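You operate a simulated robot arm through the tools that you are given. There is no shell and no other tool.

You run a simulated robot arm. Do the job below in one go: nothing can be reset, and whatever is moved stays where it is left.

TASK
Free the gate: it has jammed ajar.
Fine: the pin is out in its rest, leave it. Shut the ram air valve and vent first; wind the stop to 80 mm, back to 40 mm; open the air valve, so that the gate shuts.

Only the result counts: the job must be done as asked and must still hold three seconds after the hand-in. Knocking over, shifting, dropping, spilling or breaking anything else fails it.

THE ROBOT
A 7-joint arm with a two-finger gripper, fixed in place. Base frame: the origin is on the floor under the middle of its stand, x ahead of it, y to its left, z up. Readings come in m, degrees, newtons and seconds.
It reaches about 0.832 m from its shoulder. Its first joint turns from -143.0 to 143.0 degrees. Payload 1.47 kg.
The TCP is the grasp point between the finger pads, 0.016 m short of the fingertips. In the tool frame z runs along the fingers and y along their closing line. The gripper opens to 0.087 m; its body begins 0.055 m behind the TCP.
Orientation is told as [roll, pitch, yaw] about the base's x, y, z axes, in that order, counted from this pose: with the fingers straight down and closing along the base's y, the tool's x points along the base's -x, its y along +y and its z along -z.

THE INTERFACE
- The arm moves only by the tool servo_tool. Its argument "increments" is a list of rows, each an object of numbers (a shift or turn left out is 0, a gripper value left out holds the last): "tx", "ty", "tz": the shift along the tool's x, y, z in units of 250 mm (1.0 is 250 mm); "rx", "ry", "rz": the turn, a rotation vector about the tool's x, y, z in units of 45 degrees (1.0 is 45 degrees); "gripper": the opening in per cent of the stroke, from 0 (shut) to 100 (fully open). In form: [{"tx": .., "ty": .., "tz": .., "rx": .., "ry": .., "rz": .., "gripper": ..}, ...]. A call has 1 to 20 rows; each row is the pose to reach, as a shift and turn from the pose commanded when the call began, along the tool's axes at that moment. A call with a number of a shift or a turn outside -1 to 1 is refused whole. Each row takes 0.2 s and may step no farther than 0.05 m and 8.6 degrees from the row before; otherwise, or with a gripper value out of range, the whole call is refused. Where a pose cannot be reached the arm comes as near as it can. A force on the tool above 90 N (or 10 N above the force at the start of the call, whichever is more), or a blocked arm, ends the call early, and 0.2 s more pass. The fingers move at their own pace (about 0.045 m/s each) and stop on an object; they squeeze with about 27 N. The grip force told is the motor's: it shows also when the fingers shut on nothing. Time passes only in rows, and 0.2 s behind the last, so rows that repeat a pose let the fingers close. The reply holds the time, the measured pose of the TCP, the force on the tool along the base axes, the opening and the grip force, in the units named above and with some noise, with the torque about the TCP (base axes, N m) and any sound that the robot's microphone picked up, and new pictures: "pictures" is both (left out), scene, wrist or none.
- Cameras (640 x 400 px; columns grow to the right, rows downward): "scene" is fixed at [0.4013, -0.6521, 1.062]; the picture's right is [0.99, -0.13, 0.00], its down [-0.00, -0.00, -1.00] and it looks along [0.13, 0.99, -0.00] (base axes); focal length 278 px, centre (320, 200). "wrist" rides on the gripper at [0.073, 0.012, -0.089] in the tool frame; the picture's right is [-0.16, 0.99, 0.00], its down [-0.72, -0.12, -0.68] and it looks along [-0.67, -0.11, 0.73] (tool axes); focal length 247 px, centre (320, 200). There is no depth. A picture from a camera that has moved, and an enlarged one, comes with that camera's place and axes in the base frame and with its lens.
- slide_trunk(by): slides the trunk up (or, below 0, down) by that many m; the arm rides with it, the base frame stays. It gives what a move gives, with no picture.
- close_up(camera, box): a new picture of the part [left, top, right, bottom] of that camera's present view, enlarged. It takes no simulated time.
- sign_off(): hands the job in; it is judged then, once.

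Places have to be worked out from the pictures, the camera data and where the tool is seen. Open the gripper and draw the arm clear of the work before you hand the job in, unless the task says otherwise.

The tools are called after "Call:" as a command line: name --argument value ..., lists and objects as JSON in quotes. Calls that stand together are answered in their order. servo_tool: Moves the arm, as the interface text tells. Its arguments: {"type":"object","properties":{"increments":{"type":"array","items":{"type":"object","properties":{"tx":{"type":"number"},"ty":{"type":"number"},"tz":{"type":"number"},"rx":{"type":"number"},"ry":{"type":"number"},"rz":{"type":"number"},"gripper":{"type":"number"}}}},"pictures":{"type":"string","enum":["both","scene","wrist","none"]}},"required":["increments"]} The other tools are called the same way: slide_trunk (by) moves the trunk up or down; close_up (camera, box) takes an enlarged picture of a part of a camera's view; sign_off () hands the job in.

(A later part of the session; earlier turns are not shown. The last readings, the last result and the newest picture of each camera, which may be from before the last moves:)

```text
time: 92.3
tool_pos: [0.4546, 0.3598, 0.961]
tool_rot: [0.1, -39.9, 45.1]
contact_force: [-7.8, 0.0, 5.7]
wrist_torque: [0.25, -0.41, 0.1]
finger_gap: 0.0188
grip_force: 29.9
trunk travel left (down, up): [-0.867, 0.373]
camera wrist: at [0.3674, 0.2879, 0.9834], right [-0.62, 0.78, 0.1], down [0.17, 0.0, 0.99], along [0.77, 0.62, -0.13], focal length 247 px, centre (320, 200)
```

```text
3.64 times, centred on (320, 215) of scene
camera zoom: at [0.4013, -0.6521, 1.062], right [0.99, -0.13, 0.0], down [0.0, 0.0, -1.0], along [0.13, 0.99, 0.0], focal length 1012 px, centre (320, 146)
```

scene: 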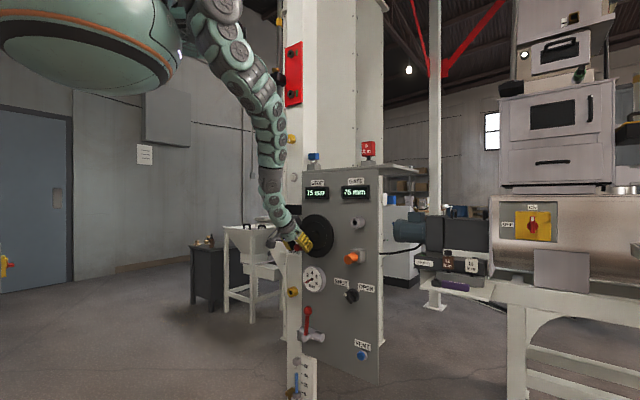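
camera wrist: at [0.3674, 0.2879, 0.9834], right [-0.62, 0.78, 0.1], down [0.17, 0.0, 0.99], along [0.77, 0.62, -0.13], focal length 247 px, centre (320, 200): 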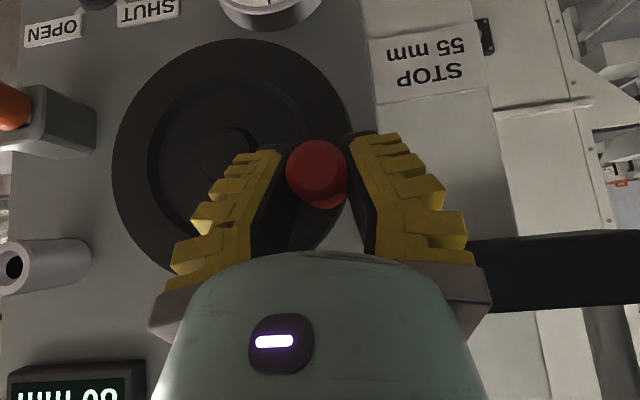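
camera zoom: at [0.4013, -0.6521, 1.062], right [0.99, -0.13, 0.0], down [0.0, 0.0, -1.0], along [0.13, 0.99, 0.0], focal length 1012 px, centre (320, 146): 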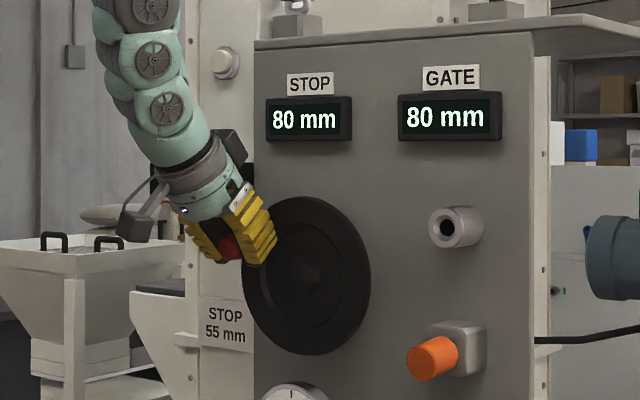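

Gripped well at ~157° with 80 mm showing. Now counter‑clockwise: a small arc down by arm to ~167°, then 3 cm down by trunk past the leftmost point.

Call:
servo_tool --increments '[{"tx": 0.01, "ty": 0.0085, "tz": 0.012}, {"tx": 0.02, "ty": 0.016, "tz": 0.0236}, {"tx": 0.0296, "ty": 0.0232, "tz": 0.0352}]' --pictures "none"

Call:
slide_trunk --by -0.03

Call:
close_up --camera "wrist" --box '[0, 0, 640, 400]'

Call:
close_up --camera "scene" --box '[250, 160, 390, 270]'

```text
time: 93.1
tool_pos: [0.4511, 0.3629, 0.9494]
tool_rot: [0.1, -39.9, 45.0]
contact_force: [-4.4, -3.4, 3.6]
wrist_torque: [-0.06, -0.18, -0.02]
finger_gap: 0.0186
grip_force: 30.4
trunk travel left (down, up): [-0.867, 0.373]
```

```text
time: 93.9
tool_pos: [0.4507, 0.3647, 0.9186]
tool_rot: [0.3, -39.9, 45.0]
contact_force: [-4.5, 3.0, -1.9]
wrist_torque: [-0.01, 0.04, -0.25]
finger_gap: 0.0179
grip_force: 30.3
trunk travel left (down, up): [-0.837, 0.403]
```

```text
1.00 times, centred on (320, 200) of wrist (not enlarged: the box is as wide or as high as the picture)
camera zoom: at [0.3634, 0.2924, 0.9412], right [-0.61, 0.78, 0.1], down [0.17, 0.0, 0.99], along [0.77, 0.62, -0.13], focal length 247 px, centre (320, 200)
```

zoom: 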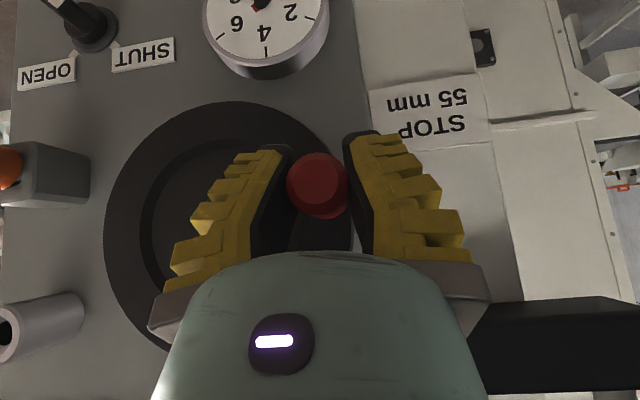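

```text
3.64 times, centred on (320, 215) of scene
camera zoom: at [0.4013, -0.6521, 1.062], right [0.99, -0.13, 0.0], down [0.0, 0.0, -1.0], along [0.13, 0.99, 0.0], focal length 1012 px, centre (320, 146)
```

zoom: 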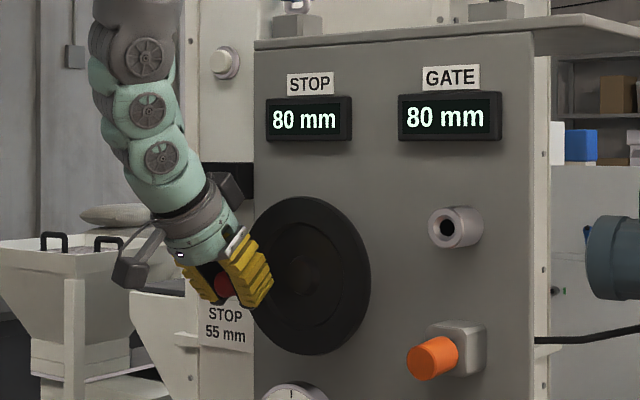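

Smooth, forces small, knob now ~190°. I continue counter‑clockwise along the lower left to 255° or so.

Call:
servo_tool --increments '[{"tx": 0.013, "ty": -0.004, "tz": 0.0158}, {"tx": 0.0265, "ty": -0.0092, "tz": 0.0316}, {"tx": 0.0395, "ty": -0.0186, "tz": 0.047}, {"tx": 0.0524, "ty": -0.028, "tz": 0.0625}, {"tx": 0.064, "ty": -0.04, "tz": 0.0765}, {"tx": 0.0758, "ty": -0.0536, "tz": 0.0904}, {"tx": 0.086, "ty": -0.069, "tz": 0.1025}, {"tx": 0.0962, "ty": -0.0852, "tz": 0.1146}, {"tx": 0.1044, "ty": -0.103, "tz": 0.1244}, {"tx": 0.1126, "ty": -0.1216, "tz": 0.1342}, {"tx": 0.1187, "ty": -0.1418, "tz": 0.1414}, {"tx": 0.1247, "ty": -0.162, "tz": 0.1486}]' --pictures "wrist"

Call:
close_up --camera "scene" --box '[250, 160, 390, 270]'

```text
time: 96.5
tool_pos: [0.4795, 0.3297, 0.8685]
tool_rot: [0.0, -39.5, 44.4]
contact_force: [-5.4, -1.7, -15.1]
wrist_torque: [-0.28, 0.41, -0.14]
finger_gap: 0.0149
grip_force: 29.4
trunk travel left (down, up): [-0.837, 0.403]
camera wrist: at [0.3917, 0.2586, 0.8915], right [-0.6, 0.79, 0.1], down [0.17, 0.01, 0.99], along [0.78, 0.61, -0.14], focal length 247 px, centre (320, 200)
```

wrist: 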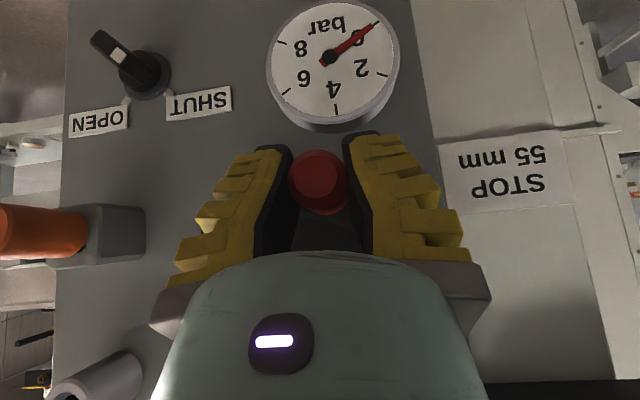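

```text
3.64 times, centred on (320, 215) of scene
camera zoom: at [0.4013, -0.6521, 1.062], right [0.99, -0.13, 0.0], down [0.0, 0.0, -1.0], along [0.13, 0.99, 0.0], focal length 1012 px, centre (320, 146)
```

zoom: 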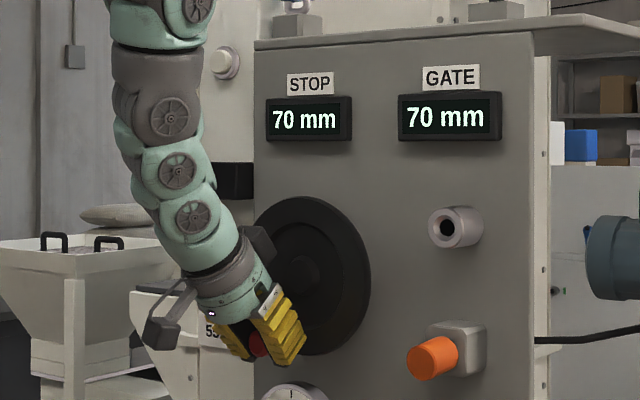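

STOP/GATE 70. The force shows the true bottom is a few mm lower, so I adjust (centre z≈0.930, r≈0.065) and go on under the bottom to about 320°.

Call:
servo_tool --increments '[{"tx": 0.008, "ty": -0.022, "tz": 0.0095}, {"tx": 0.0152, "ty": -0.0436, "tz": 0.0181}, {"tx": 0.0165, "ty": -0.066, "tz": 0.0196}, {"tx": 0.0177, "ty": -0.0888, "tz": 0.0211}, {"tx": 0.0165, "ty": -0.1114, "tz": 0.0196}, {"tx": 0.0152, "ty": -0.134, "tz": 0.0181}, {"tx": 0.0115, "ty": -0.156, "tz": 0.0136}, {"tx": 0.0077, "ty": -0.1776, "tz": 0.0092}, {"tx": 0.0015, "ty": -0.198, "tz": 0.0018}, {"tx": -0.0046, "ty": -0.2188, "tz": -0.0055}, {"tx": -0.013, "ty": -0.2374, "tz": -0.0155}, {"tx": -0.0213, "ty": -0.256, "tz": -0.0254}, {"tx": -0.0316, "ty": -0.272, "tz": -0.0376}, {"tx": -0.0419, "ty": -0.288, "tz": -0.0499}]' --pictures "wrist"

Call:
close_up --camera "scene" --box '[250, 160, 390, 270]'

```text
time: 99.5
tool_pos: [0.5305, 0.2854, 0.8869]
tool_rot: [0.2, -39.9, 45.1]
contact_force: [-6.3, 3.1, -3.4]
wrist_torque: [-0.19, -0.31, 0.0]
finger_gap: 0.0201
grip_force: 30.2
trunk travel left (down, up): [-0.837, 0.403]
camera wrist: at [0.4437, 0.2131, 0.9089], right [-0.61, 0.78, 0.1], down [0.17, 0.0, 0.99], along [0.77, 0.62, -0.13], focal length 247 px, centre (320, 200)
```

wrist: 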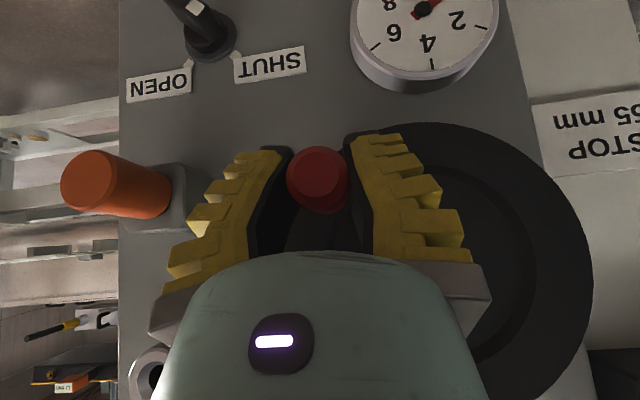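

```text
3.64 times, centred on (320, 215) of scene
camera zoom: at [0.4013, -0.6521, 1.062], right [0.99, -0.13, 0.0], down [0.0, 0.0, -1.0], along [0.13, 0.99, 0.0], focal length 1012 px, centre (320, 146)
```

zoom: 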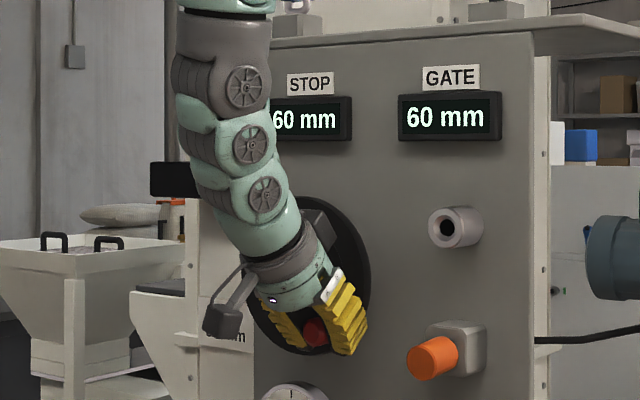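

STOP/GATE 60, grip steady, well clear of the pin. I climb to about −22° with the arm, then 4.8 cm up by trunk past the rightmost point.

Call:
servo_tool --increments '[{"tx": -0.012, "ty": -0.013, "tz": -0.0142}, {"tx": -0.0239, "ty": -0.026, "tz": -0.0285}, {"tx": -0.0345, "ty": -0.039, "tz": -0.041}, {"tx": -0.045, "ty": -0.0508, "tz": -0.0536}]' --pictures "none"

Call:
slide_trunk --by 0.048

Call:
close_up --camera "wrist" --box '[0, 0, 640, 400]'

Call:
close_up --camera "scene" --box '[250, 160, 390, 270]'

```text
time: 100.5
tool_pos: [0.538, 0.2787, 0.9057]
tool_rot: [0.3, -39.9, 45.1]
contact_force: [-12.4, 7.7, 0.8]
wrist_torque: [-0.06, -0.21, -0.21]
finger_gap: 0.0205
grip_force: 29.7
trunk travel left (down, up): [-0.837, 0.403]
```

```text
time: 101.4
tool_pos: [0.5406, 0.2742, 0.952]
tool_rot: [0.2, -39.9, 45.0]
contact_force: [-2.7, -4.6, 1.2]
wrist_torque: [-0.32, 0.3, -0.21]
finger_gap: 0.0187
grip_force: 29.7
trunk travel left (down, up): [-0.885, 0.355]
```

```text
1.00 times, centred on (320, 200) of wrist (not enlarged: the box is as wide or as high as the picture)
camera zoom: at [0.4537, 0.2029, 0.9749], right [-0.61, 0.78, 0.1], down [0.17, 0.0, 0.99], along [0.77, 0.62, -0.13], focal length 247 px, centre (320, 200)
```

zoom: 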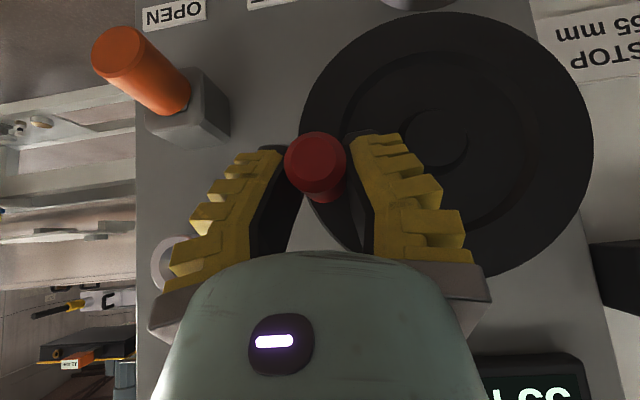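

```text
3.64 times, centred on (320, 215) of scene
camera zoom: at [0.4013, -0.6521, 1.062], right [0.99, -0.13, 0.0], down [0.0, 0.0, -1.0], along [0.13, 0.99, 0.0], focal length 1012 px, centre (320, 146)
```

zoom: 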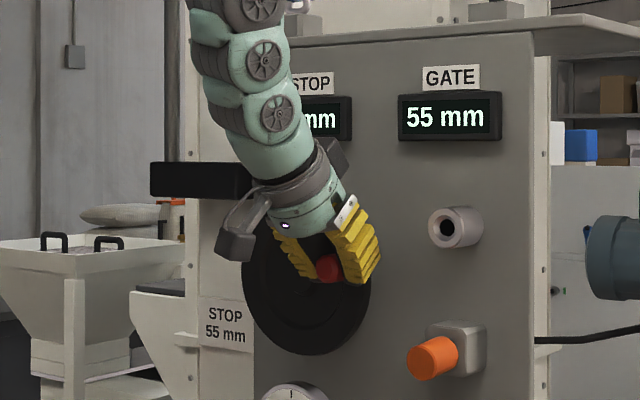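

STOP/GATE 55 with the knob at ~12°. I continue counter‑clockwise up the right side to ~70°.

Call:
servo_tool --increments '[{"tx": -0.01, "ty": 0.0076, "tz": -0.0119}, {"tx": -0.023, "ty": 0.017, "tz": -0.0275}, {"tx": -0.0363, "ty": 0.0264, "tz": -0.0432}, {"tx": -0.048, "ty": 0.039, "tz": -0.0573}, {"tx": -0.0599, "ty": 0.0524, "tz": -0.0714}, {"tx": -0.07, "ty": 0.068, "tz": -0.0835}, {"tx": -0.0802, "ty": 0.084, "tz": -0.0956}, {"tx": -0.0885, "ty": 0.102, "tz": -0.1055}, {"tx": -0.0969, "ty": 0.1208, "tz": -0.1155}, {"tx": -0.103, "ty": 0.141, "tz": -0.1227}, {"tx": -0.109, "ty": 0.1616, "tz": -0.1299}]' --pictures "wrist"

Call:
close_up --camera "scene" --box '[250, 160, 390, 270]'

```text
time: 103.8
tool_pos: [0.5149, 0.3038, 0.9954]
tool_rot: [-0.1, -40.1, 45.2]
contact_force: [4.9, -8.2, 4.2]
wrist_torque: [-0.19, -0.33, -0.06]
finger_gap: 0.0192
grip_force: 29.7
trunk travel left (down, up): [-0.885, 0.355]
camera wrist: at [0.4271, 0.2319, 1.0182], right [-0.61, 0.78, 0.1], down [0.16, 0.0, 0.99], along [0.77, 0.62, -0.13], focal length 247 px, centre (320, 200)
```

wrist: 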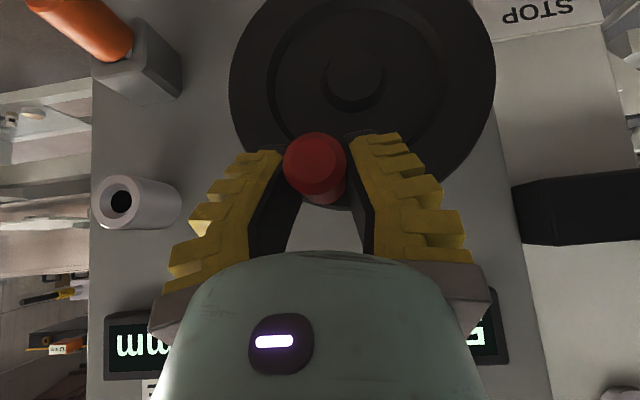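

```text
3.64 times, centred on (320, 215) of scene
camera zoom: at [0.4013, -0.6521, 1.062], right [0.99, -0.13, 0.0], down [0.0, 0.0, -1.0], along [0.13, 0.99, 0.0], focal length 1012 px, centre (320, 146)
```

zoom: 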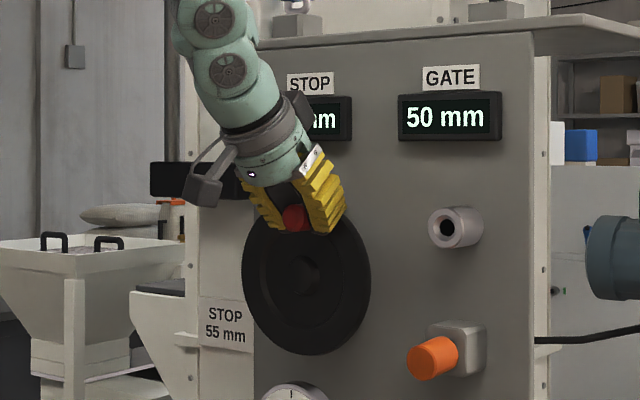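

STOP/GATE 50 at ~68°. I go over the top to about 118°, then check and fine-tune to the original knob position (~133°).

Call:
servo_tool --increments '[{"tx": -0.005, "ty": 0.022, "tz": -0.006}, {"tx": -0.01, "ty": 0.0436, "tz": -0.0119}, {"tx": -0.0113, "ty": 0.066, "tz": -0.0135}, {"tx": -0.0126, "ty": 0.0884, "tz": -0.015}, {"tx": -0.0113, "ty": 0.111, "tz": -0.0135}, {"tx": -0.01, "ty": 0.1332, "tz": -0.0119}, {"tx": -0.0063, "ty": 0.155, "tz": -0.0075}, {"tx": -0.0026, "ty": 0.1768, "tz": -0.0031}, {"tx": 0.0035, "ty": 0.197, "tz": 0.0041}, {"tx": 0.0095, "ty": 0.2172, "tz": 0.0113}]' --pictures "wrist"

Call:
close_up --camera "scene" --box '[250, 160, 390, 270]'

```text
time: 106.0
tool_pos: [0.4741, 0.342, 0.993]
tool_rot: [0.0, -40.1, 45.2]
contact_force: [6.1, -0.1, 0.9]
wrist_torque: [0.0, -0.38, -0.12]
finger_gap: 0.0193
grip_force: 29.7
trunk travel left (down, up): [-0.885, 0.355]
camera wrist: at [0.3879, 0.27, 1.0142], right [-0.61, 0.78, 0.1], down [0.16, 0.0, 0.99], along [0.77, 0.62, -0.13], focal length 247 px, centre (320, 200)
```

wrist: 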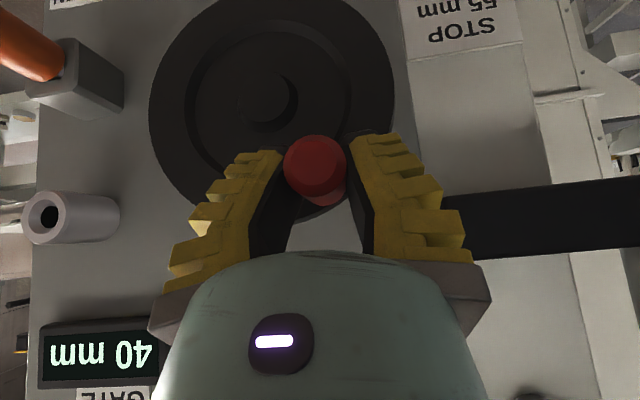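

```text
3.64 times, centred on (320, 215) of scene
camera zoom: at [0.4013, -0.6521, 1.062], right [0.99, -0.13, 0.0], down [0.0, 0.0, -1.0], along [0.13, 0.99, 0.0], focal length 1012 px, centre (320, 146)
```

zoom: 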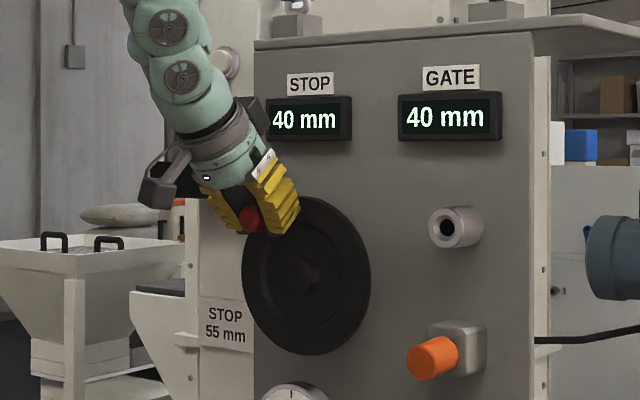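

STOP and GATE already show 40 at ~120°; since the display rounds to 5 mm, I turn the last ~13° to the knob's original position (~133°), the true 40.

Call:
servo_tool --increments '[{"tx": 0.0075, "ty": 0.0157, "tz": 0.0089}, {"tx": 0.015, "ty": 0.0315, "tz": 0.0178}, {"tx": 0.0224, "ty": 0.0472, "tz": 0.0267}, {"tx": 0.0224, "ty": 0.0472, "tz": 0.0267}]' --pictures "wrist"

Call:
close_up --camera "scene" --box '[270, 140, 430, 240]'

```text
time: 107.0
tool_pos: [0.4671, 0.3519, 0.9827]
tool_rot: [0.1, -40.2, 45.0]
contact_force: [3.7, 0.8, 2.3]
wrist_torque: [0.03, -0.29, -0.24]
finger_gap: 0.0196
grip_force: 29.9
trunk travel left (down, up): [-0.885, 0.355]
camera wrist: at [0.3789, 0.279, 1.005], right [-0.61, 0.78, 0.1], down [0.17, 0.0, 0.99], along [0.77, 0.62, -0.13], focal length 247 px, centre (320, 200)
```

wrist: 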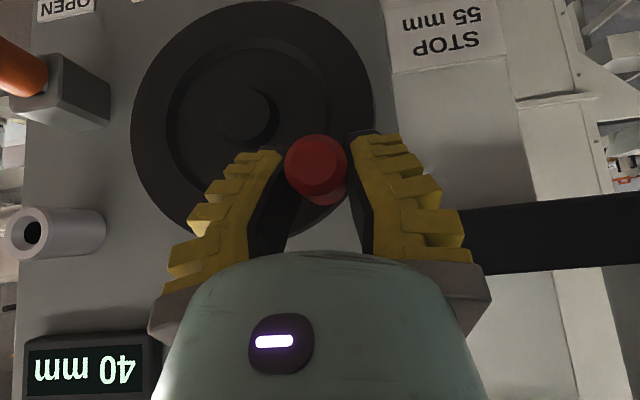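

```text
4.00 times, centred on (350, 190) of scene
camera zoom: at [0.4013, -0.6521, 1.062], right [0.99, -0.13, 0.0], down [0.0, 0.0, -1.0], along [0.13, 0.99, 0.0], focal length 1113 px, centre (200, 240)
```

zoom: 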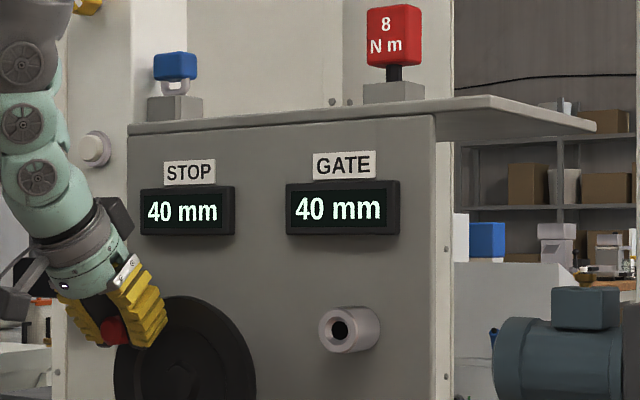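

The knob is back at its original place in the scene picture and both displays read 40. I open the fingers and withdraw straight up with the trunk so the knob slides out of the open tips untouched.

Call:
servo_tool --increments '[{"gripper": 20}, {"gripper": 30}, {"gripper": 45}, {"gripper": 60}, {"gripper": 60}]' --pictures "wrist"

Call:
slide_trunk --by 0.07

Call:
close_up --camera "scene" --box '[270, 140, 430, 240]'

Call:
close_up --camera "wrist" --box '[0, 0, 640, 400]'

```text
time: 108.2
tool_pos: [0.4648, 0.3509, 0.9818]
tool_rot: [0.1, -40.0, 45.1]
contact_force: [0.3, 0.0, -0.7]
wrist_torque: [0.01, 0.04, 0.03]
finger_gap: 0.0573
grip_force: 3.8
trunk travel left (down, up): [-0.885, 0.355]
camera wrist: at [0.3781, 0.2786, 1.0046], right [-0.61, 0.78, 0.1], down [0.17, 0.0, 0.99], along [0.77, 0.62, -0.13], focal length 247 px, centre (320, 200)
```

wrist: 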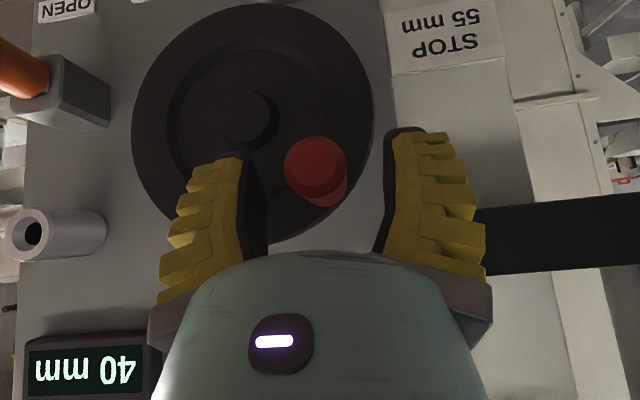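

```text
time: 109.2
tool_pos: [0.4644, 0.3508, 1.0534]
tool_rot: [0.1, -39.8, 45.1]
contact_force: [0.3, 0.0, -0.1]
wrist_torque: [0.01, 0.0, 0.03]
finger_gap: 0.0572
grip_force: 3.5
trunk travel left (down, up): [-0.955, 0.285]
```

```text
4.00 times, centred on (350, 190) of scene
camera zoom: at [0.4013, -0.6521, 1.062], right [0.99, -0.13, 0.0], down [0.0, 0.0, -1.0], along [0.13, 0.99, 0.0], focal length 1113 px, centre (200, 240)
```

zoom: 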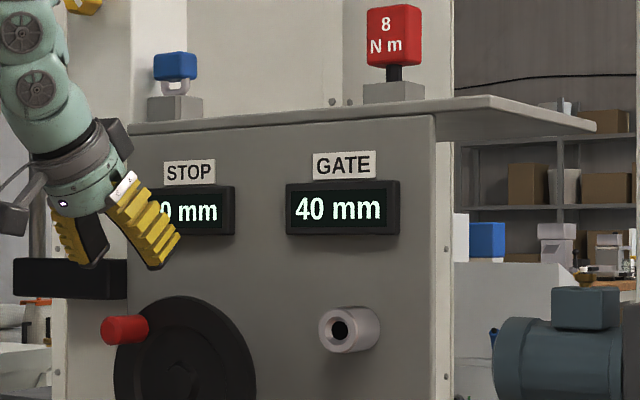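

```text
1.00 times, centred on (320, 200) of wrist (not enlarged: the box is as wide or as high as the picture)
camera zoom: at [0.378, 0.2786, 1.0746], right [-0.61, 0.78, 0.1], down [0.17, 0.0, 0.99], along [0.77, 0.62, -0.13], focal length 247 px, centre (320, 200)
```

zoom: 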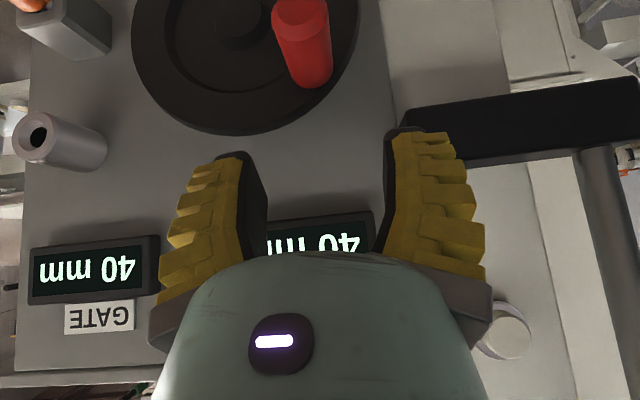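

Released cleanly: STOP and GATE stay at 40 and the knob matches its starting position. Now I move right and back from the panel and close the gripper, before going down to the valve lever.

Call:
servo_tool --increments '[{"tx": 0.089, "ty": -0.1197, "tz": -0.005}, {"tx": 0.178, "ty": -0.2394, "tz": -0.01}, {"tx": 0.267, "ty": -0.3591, "tz": -0.015}, {"tx": 0.356, "ty": -0.4788, "tz": -0.02, "gripper": 0}, {"tx": 0.356, "ty": -0.4788, "tz": -0.02, "gripper": 0}, {"tx": 0.356, "ty": -0.4788, "tz": -0.02, "gripper": 0}, {"tx": 0.356, "ty": -0.4788, "tz": -0.02, "gripper": 0}]'

```text
time: 110.8
tool_pos: [0.5014, 0.2164, 0.9993]
tool_rot: [0.2, -40.0, 45.3]
contact_force: [-0.9, -0.1, 0.2]
wrist_torque: [0.01, -0.01, -0.02]
finger_gap: 0.0
grip_force: 23.5
trunk travel left (down, up): [-0.955, 0.285]
camera wrist: at [0.4139, 0.1443, 1.0216], right [-0.61, 0.78, 0.1], down [0.17, 0.0, 0.99], along [0.77, 0.62, -0.13], focal length 247 px, centre (320, 200)
```

scene: 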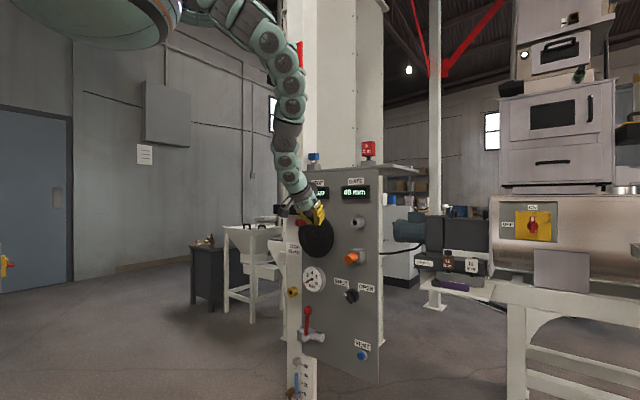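
wrist: 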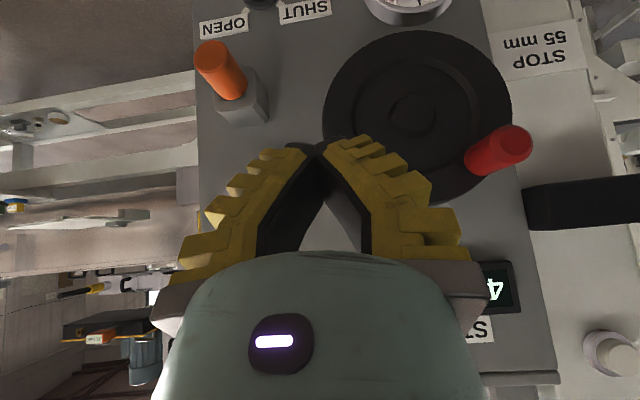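

STOP still shows 40. I shift a little further right/back and then lower the trunk 36 cm to the lever level.

Call:
servo_tool --increments '[{"tx": 0.024, "ty": -0.077, "tz": -0.02}, {"tx": 0.0478, "ty": -0.154, "tz": -0.0401}, {"tx": 0.0478, "ty": -0.154, "tz": -0.0401}]' --pictures "none"

Call:
slide_trunk --by -0.36

Call:
close_up --camera "wrist" --box '[0, 0, 640, 400]'

Call:
close_up --camera "scene" --box '[240, 140, 400, 390]'

```text
time: 111.6
tool_pos: [0.5165, 0.1786, 0.9977]
tool_rot: [0.2, -40.0, 45.1]
contact_force: [-0.2, -0.7, 0.8]
wrist_torque: [0.02, 0.01, 0.04]
finger_gap: 0.0
grip_force: 26.8
trunk travel left (down, up): [-0.955, 0.285]
```

```text
time: 115.1
tool_pos: [0.5159, 0.1782, 0.6383]
tool_rot: [0.1, -40.0, 45.1]
contact_force: [0.4, -0.5, -0.1]
wrist_torque: [0.0, -0.01, 0.0]
finger_gap: 0.0
grip_force: 26.7
trunk travel left (down, up): [-0.595, 0.645]
```

```text
1.00 times, centred on (320, 200) of wrist (not enlarged: the box is as wide or as high as the picture)
camera zoom: at [0.4297, 0.1065, 0.6605], right [-0.61, 0.78, 0.1], down [0.17, 0.0, 0.99], along [0.77, 0.62, -0.13], focal length 247 px, centre (320, 200)
```

zoom: 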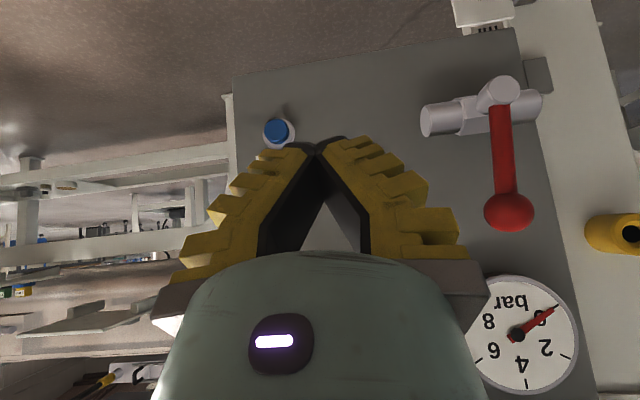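

```text
1.60 times, centred on (320, 265) of scene
camera zoom: at [0.4013, -0.6521, 1.062], right [0.99, -0.13, 0.0], down [0.0, 0.0, -1.0], along [0.13, 0.99, 0.0], focal length 445 px, centre (320, 96)
```

zoom: 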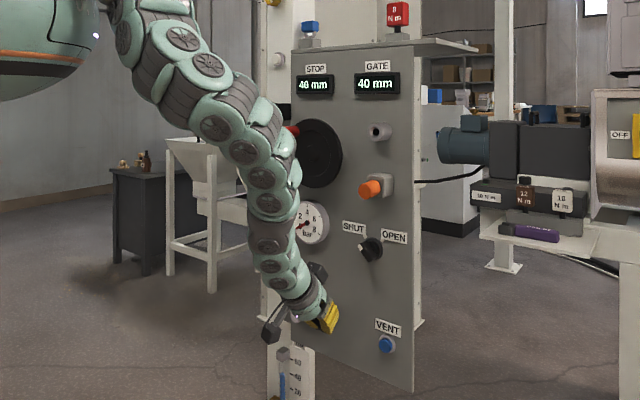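

All readings as wanted (STOP 40, GATE 40, 0 bar). To reopen the valve I'll straddle the upright lever with open fingers and push it back right/down with the left finger. First lower the trunk 4 cm, open to ~6 cm, and move partway left while staying well in front.

Call:
slide_trunk --by -0.042

Call:
servo_tool --increments '[{"tx": -0.0615, "ty": 0.1, "tz": -0.012, "gripper": 70}, {"tx": -0.123, "ty": 0.2, "tz": -0.03}, {"tx": -0.184, "ty": 0.3, "tz": -0.05}, {"tx": -0.21, "ty": 0.36, "tz": -0.06}, {"tx": -0.21, "ty": 0.36, "tz": -0.06}]'

```text
time: 116.0
tool_pos: [0.5187, 0.1785, 0.5968]
tool_rot: [0.2, -40.1, 45.0]
contact_force: [0.5, 0.1, -0.7]
wrist_torque: [0.02, 0.02, -0.01]
finger_gap: 0.0
grip_force: 26.9
trunk travel left (down, up): [-0.553, 0.687]
```

```text
time: 117.2
tool_pos: [0.5162, 0.2501, 0.6373]
tool_rot: [0.2, -39.9, 45.1]
contact_force: [-0.2, -0.7, 0.3]
wrist_torque: [-0.01, -0.01, 0.01]
finger_gap: 0.0654
grip_force: 3.3
out of reach, approached as far as the arm can: row 1, 2, 3, 4, 5
trunk travel left (down, up): [-0.553, 0.687]
camera wrist: at [0.4289, 0.178, 0.6593], right [-0.61, 0.78, 0.1], down [0.17, 0.0, 0.99], along [0.77, 0.62, -0.13], focal length 247 px, centre (320, 200)
```

scene: 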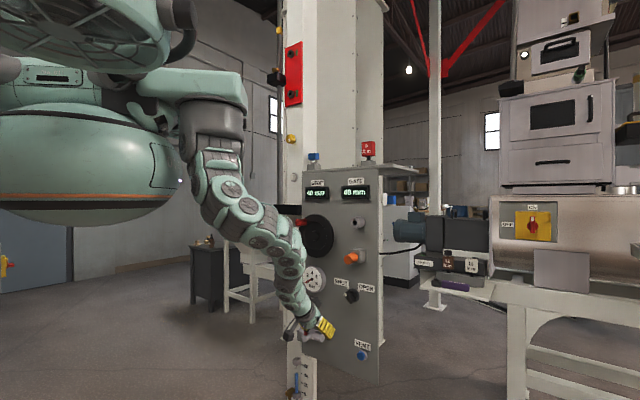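
wrist: 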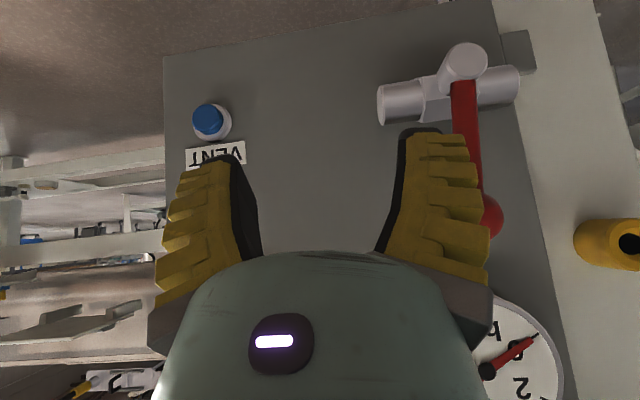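

The hand drifted to v=0.54 because the arm can't fold closer at this height; still no contact. I raise the trunk 3 cm (straighter arm), ease back, then go left in front of the lever.

Call:
slide_trunk --by 0.03

Call:
servo_tool --increments '[{"tx": 0.082, "tz": 0.0356}, {"tx": 0.131, "tz": 0.031}, {"tx": 0.131, "ty": 0.1, "tz": 0.031}, {"tx": 0.131, "ty": 0.2, "tz": 0.031}, {"tx": 0.131, "ty": 0.2, "tz": 0.031}]'

```text
time: 117.9
tool_pos: [0.5159, 0.2498, 0.666]
tool_rot: [0.1, -39.9, 45.1]
contact_force: [-0.4, -1.0, 0.0]
wrist_torque: [-0.05, 0.02, 0.01]
finger_gap: 0.0654
grip_force: 3.1
trunk travel left (down, up): [-0.583, 0.657]
```

```text
time: 119.1
tool_pos: [0.4669, 0.2709, 0.6398]
tool_rot: [0.2, -39.9, 45.1]
contact_force: [0.4, 0.0, -0.3]
wrist_torque: [-0.03, -0.04, -0.02]
finger_gap: 0.0656
grip_force: 3.6
trunk travel left (down, up): [-0.583, 0.657]
camera wrist: at [0.3797, 0.1989, 0.6617], right [-0.61, 0.78, 0.1], down [0.17, 0.0, 0.99], along [0.77, 0.62, -0.13], focal length 247 px, centre (320, 200)
```

scene: 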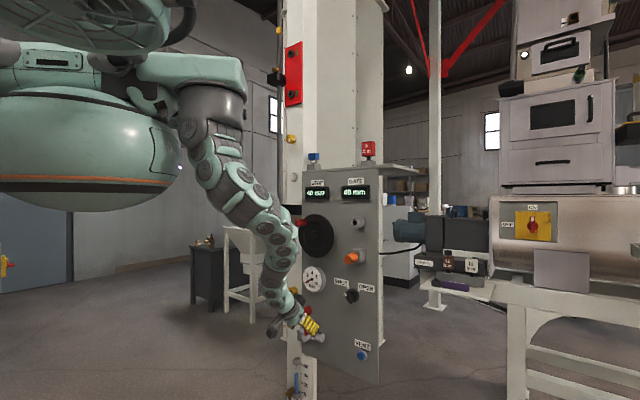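
wrist: 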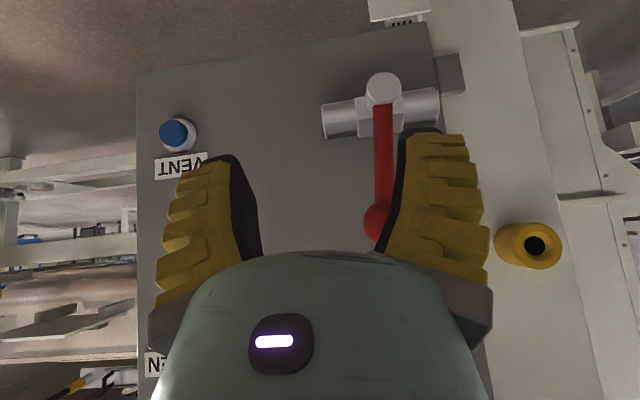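

In position: the lever stands at ~80°, ball at u≈0.108, z≈0.659. I centre the open fingers on it (u≈0.105) and then advance 5 cm so it stands between them.

Call:
servo_tool --increments '[{"ty": 0.067}, {"ty": 0.1344}, {"tx": -0.051, "ty": 0.1344, "tz": 0.043}, {"tx": -0.102, "ty": 0.1344, "tz": 0.086}, {"tx": -0.1532, "ty": 0.1344, "tz": 0.1285}, {"tx": -0.1532, "ty": 0.1344, "tz": 0.1285}]'

Call:
close_up --camera "scene" --box '[260, 260, 380, 380]'

```text
time: 120.5
tool_pos: [0.476, 0.3308, 0.6409]
tool_rot: [0.2, -39.8, 45.1]
contact_force: [-0.1, -0.5, -0.3]
wrist_torque: [0.01, -0.04, 0.0]
finger_gap: 0.0654
grip_force: 3.3
trunk travel left (down, up): [-0.583, 0.657]
camera wrist: at [0.3895, 0.2584, 0.6622], right [-0.61, 0.78, 0.1], down [0.17, 0.0, 0.99], along [0.77, 0.62, -0.13], focal length 247 px, centre (320, 200)
```

scene: 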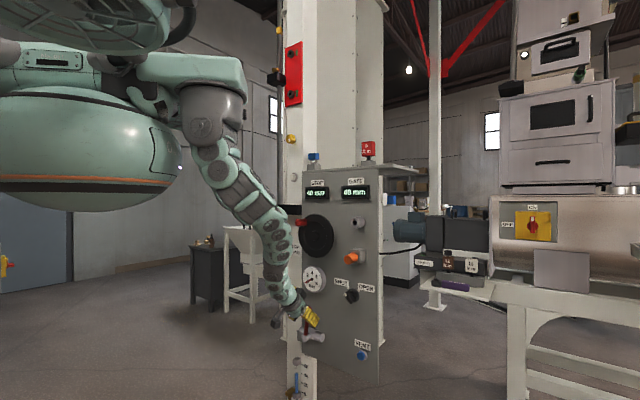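
wrist: 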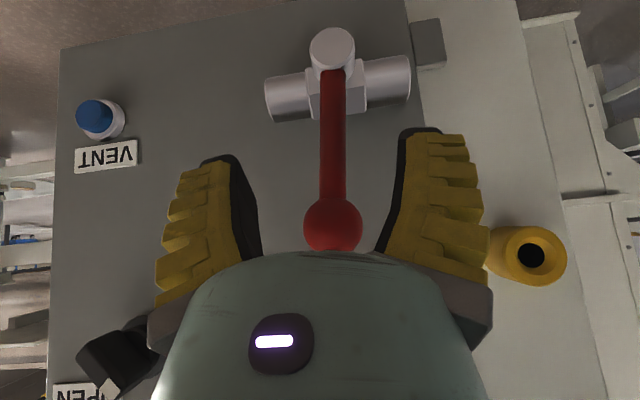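

```text
3.33 times, centred on (320, 320) of scene
camera zoom: at [0.4013, -0.6521, 1.062], right [0.99, -0.13, 0.0], down [0.0, 0.0, -1.0], along [0.13, 0.99, 0.0], focal length 927 px, centre (320, -200)
```

zoom: 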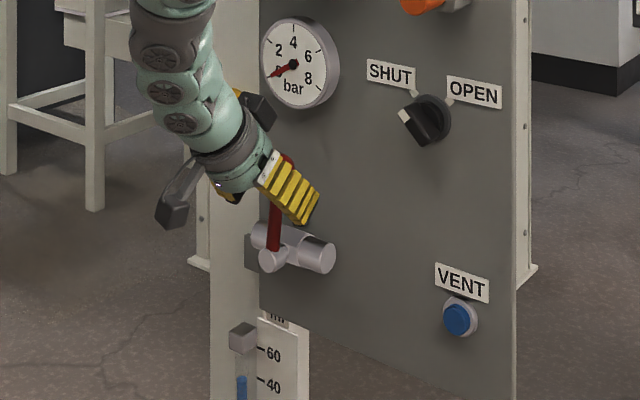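

The lever stands between the open fingers. I sweep the left finger right and then down along the lever's arc to about 30°.

Call:
servo_tool --increments '[{"tx": -0.005, "ty": -0.059, "tz": -0.006}, {"tx": -0.0105, "ty": -0.118, "tz": -0.0126}, {"tx": -0.0145, "ty": -0.145, "tz": -0.0172}, {"tx": -0.0183, "ty": -0.1732, "tz": -0.0218}, {"tx": -0.0195, "ty": -0.2, "tz": -0.0235}, {"tx": -0.0203, "ty": -0.2252, "tz": -0.0242}, {"tx": -0.0059, "ty": -0.2644, "tz": -0.007}, {"tx": 0.0093, "ty": -0.2956, "tz": 0.011}, {"tx": 0.0296, "ty": -0.3272, "tz": 0.0352}, {"tx": 0.0494, "ty": -0.3512, "tz": 0.0588}]'

Call:
close_up --camera "scene" --box '[260, 260, 380, 380]'

```text
time: 122.7
tool_pos: [0.5387, 0.2667, 0.6197]
tool_rot: [0.1, -39.8, 45.2]
contact_force: [-0.3, 0.0, -0.4]
wrist_torque: [-0.03, -0.01, 0.01]
finger_gap: 0.0656
grip_force: 3.2
trunk travel left (down, up): [-0.583, 0.657]
camera wrist: at [0.4517, 0.1949, 0.6424], right [-0.61, 0.78, 0.1], down [0.17, 0.0, 0.99], along [0.77, 0.62, -0.13], focal length 247 px, centre (320, 200)
```

scene: 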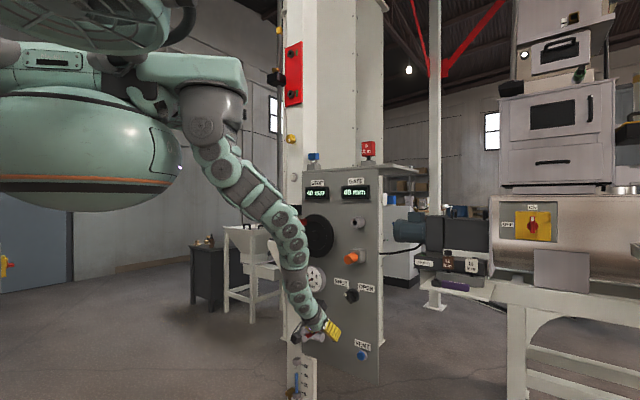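
wrist: 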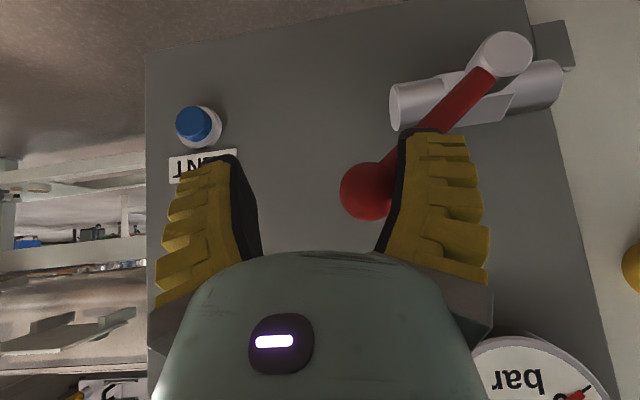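

```text
3.33 times, centred on (320, 320) of scene
camera zoom: at [0.4013, -0.6521, 1.062], right [0.99, -0.13, 0.0], down [0.0, 0.0, -1.0], along [0.13, 0.99, 0.0], focal length 927 px, centre (320, -200)
```

zoom: 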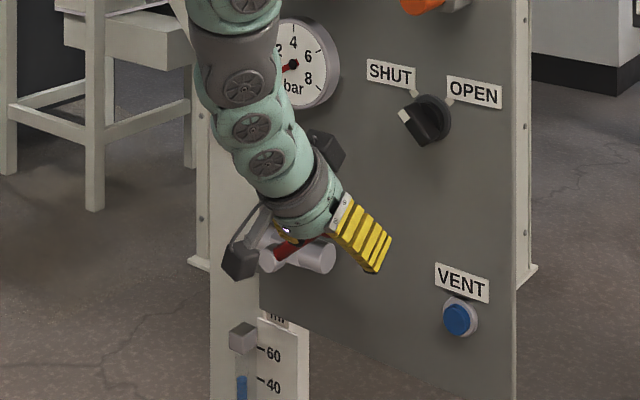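

The lever is at ~37°. I push on down with the arm to z≈0.60, then let the trunk press the last stretch.

Call:
servo_tool --increments '[{"tx": 0.0124, "ty": -0.0114, "tz": 0.0147}, {"tx": 0.0247, "ty": -0.0228, "tz": 0.0294}, {"tx": 0.0364, "ty": -0.03, "tz": 0.0434}, {"tx": 0.0481, "ty": -0.0376, "tz": 0.0573}, {"tx": 0.0481, "ty": -0.0376, "tz": 0.0573}]'

Call:
close_up --camera "scene" --box '[260, 260, 380, 380]'

```text
time: 123.9
tool_pos: [0.5458, 0.261, 0.6013]
tool_rot: [0.0, -39.9, 45.1]
contact_force: [0.0, 0.4, 0.9]
wrist_torque: [0.0, -0.01, 0.01]
finger_gap: 0.0652
grip_force: 3.3
trunk travel left (down, up): [-0.583, 0.657]
camera wrist: at [0.4589, 0.189, 0.6235], right [-0.61, 0.78, 0.1], down [0.17, 0.0, 0.99], along [0.77, 0.62, -0.13], focal length 247 px, centre (320, 200)
```

scene: 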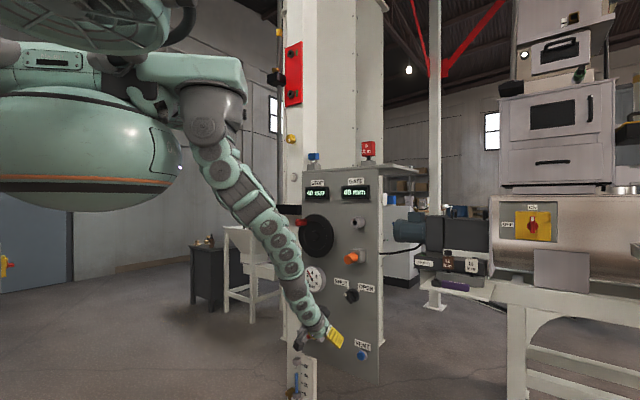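
wrist: 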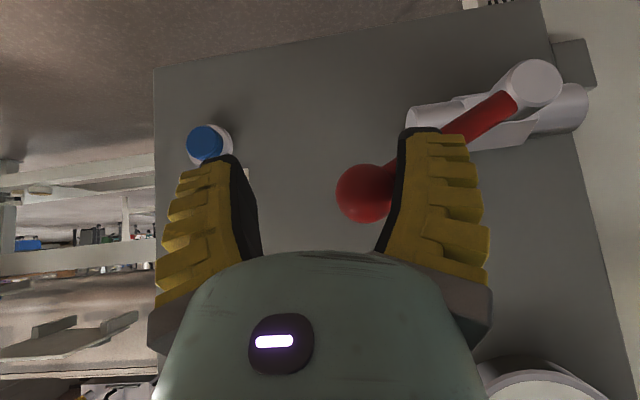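

```text
3.33 times, centred on (320, 320) of scene
camera zoom: at [0.4013, -0.6521, 1.062], right [0.99, -0.13, 0.0], down [0.0, 0.0, -1.0], along [0.13, 0.99, 0.0], focal length 927 px, centre (320, -200)
```

zoom: 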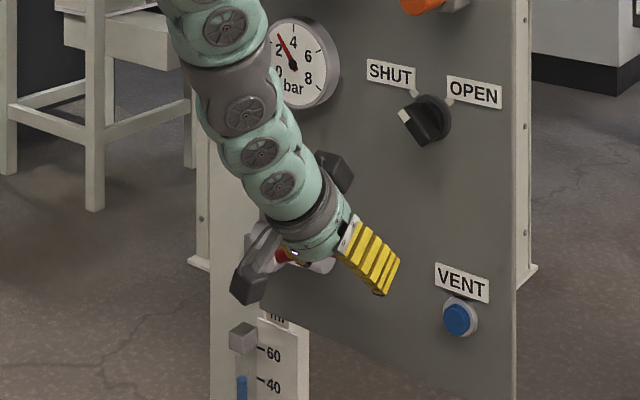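

The gauge is rising (~3 bar): air is flowing. I press the lever the rest of the way down with the trunk, 2 cm.

Call:
slide_trunk --by -0.02

Call:
close_up --camera "wrist" --box '[0, 0, 640, 400]'

Call:
close_up --camera "scene" --box '[260, 260, 380, 380]'

Call:
close_up --camera "scene" --box '[270, 140, 430, 240]'

```text
time: 124.6
tool_pos: [0.5457, 0.261, 0.5823]
tool_rot: [0.1, -39.9, 45.1]
contact_force: [-0.7, -1.2, 1.2]
wrist_torque: [-0.04, 0.05, 0.1]
finger_gap: 0.0656
grip_force: 3.2
trunk travel left (down, up): [-0.563, 0.677]
```

```text
1.00 times, centred on (320, 200) of wrist (not enlarged: the box is as wide or as high as the picture)
camera zoom: at [0.4585, 0.1892, 0.6035], right [-0.61, 0.78, 0.1], down [0.17, 0.0, 0.99], along [0.77, 0.62, -0.13], focal length 247 px, centre (320, 200)
```

zoom: 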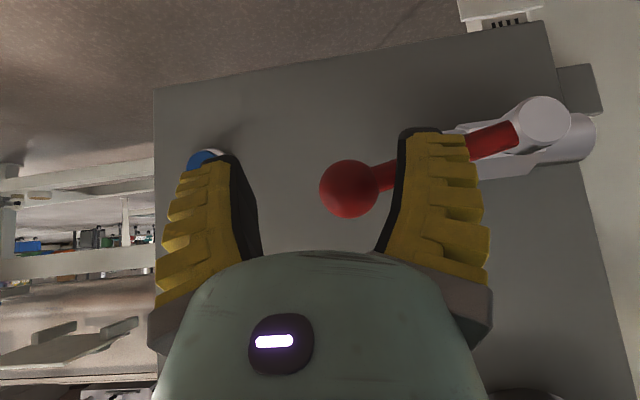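

```text
3.33 times, centred on (320, 320) of scene
camera zoom: at [0.4013, -0.6521, 1.062], right [0.99, -0.13, 0.0], down [0.0, 0.0, -1.0], along [0.13, 0.99, 0.0], focal length 927 px, centre (320, -200)
```

zoom: 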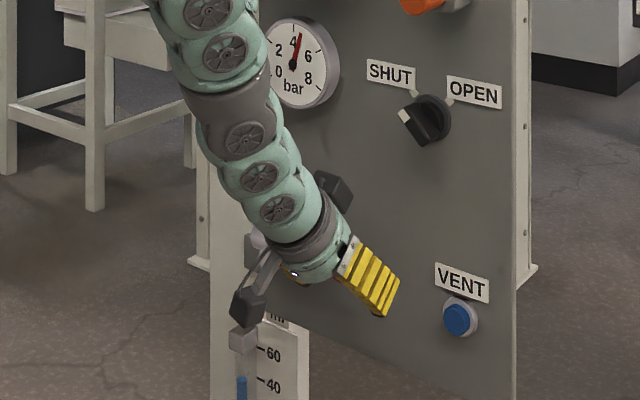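

```text
4.00 times, centred on (350, 190) of scene
camera zoom: at [0.4013, -0.6521, 1.062], right [0.99, -0.13, 0.0], down [0.0, 0.0, -1.0], along [0.13, 0.99, 0.0], focal length 1113 px, centre (200, 240)
```

zoom: 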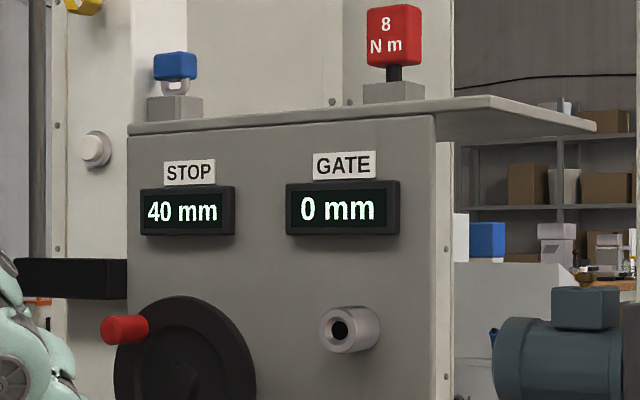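

GATE reads 0 mm — the gate has shut — and the gauge is back near 4.7 bar. The lever still lacks ~10°, so I press it fully home with another 1.5 cm.

Call:
slide_trunk --by -0.014

Call:
close_up --camera "wrist" --box '[0, 0, 640, 400]'

```text
time: 125.2
tool_pos: [0.5463, 0.2617, 0.5671]
tool_rot: [0.1, -40.1, 45.1]
contact_force: [-0.4, -0.7, -0.9]
wrist_torque: [0.05, -0.03, 0.0]
finger_gap: 0.0656
grip_force: 3.3
trunk travel left (down, up): [-0.549, 0.691]
```

```text
1.00 times, centred on (320, 200) of wrist (not enlarged: the box is as wide or as high as the picture)
camera zoom: at [0.4587, 0.1892, 0.5896], right [-0.61, 0.78, 0.1], down [0.17, 0.0, 0.99], along [0.77, 0.62, -0.13], focal length 247 px, centre (320, 200)
```

zoom: 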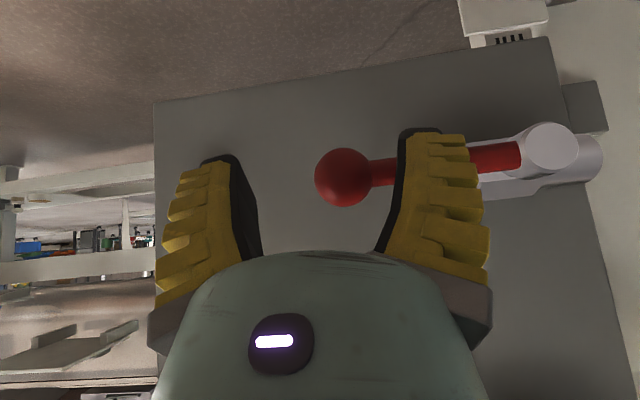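

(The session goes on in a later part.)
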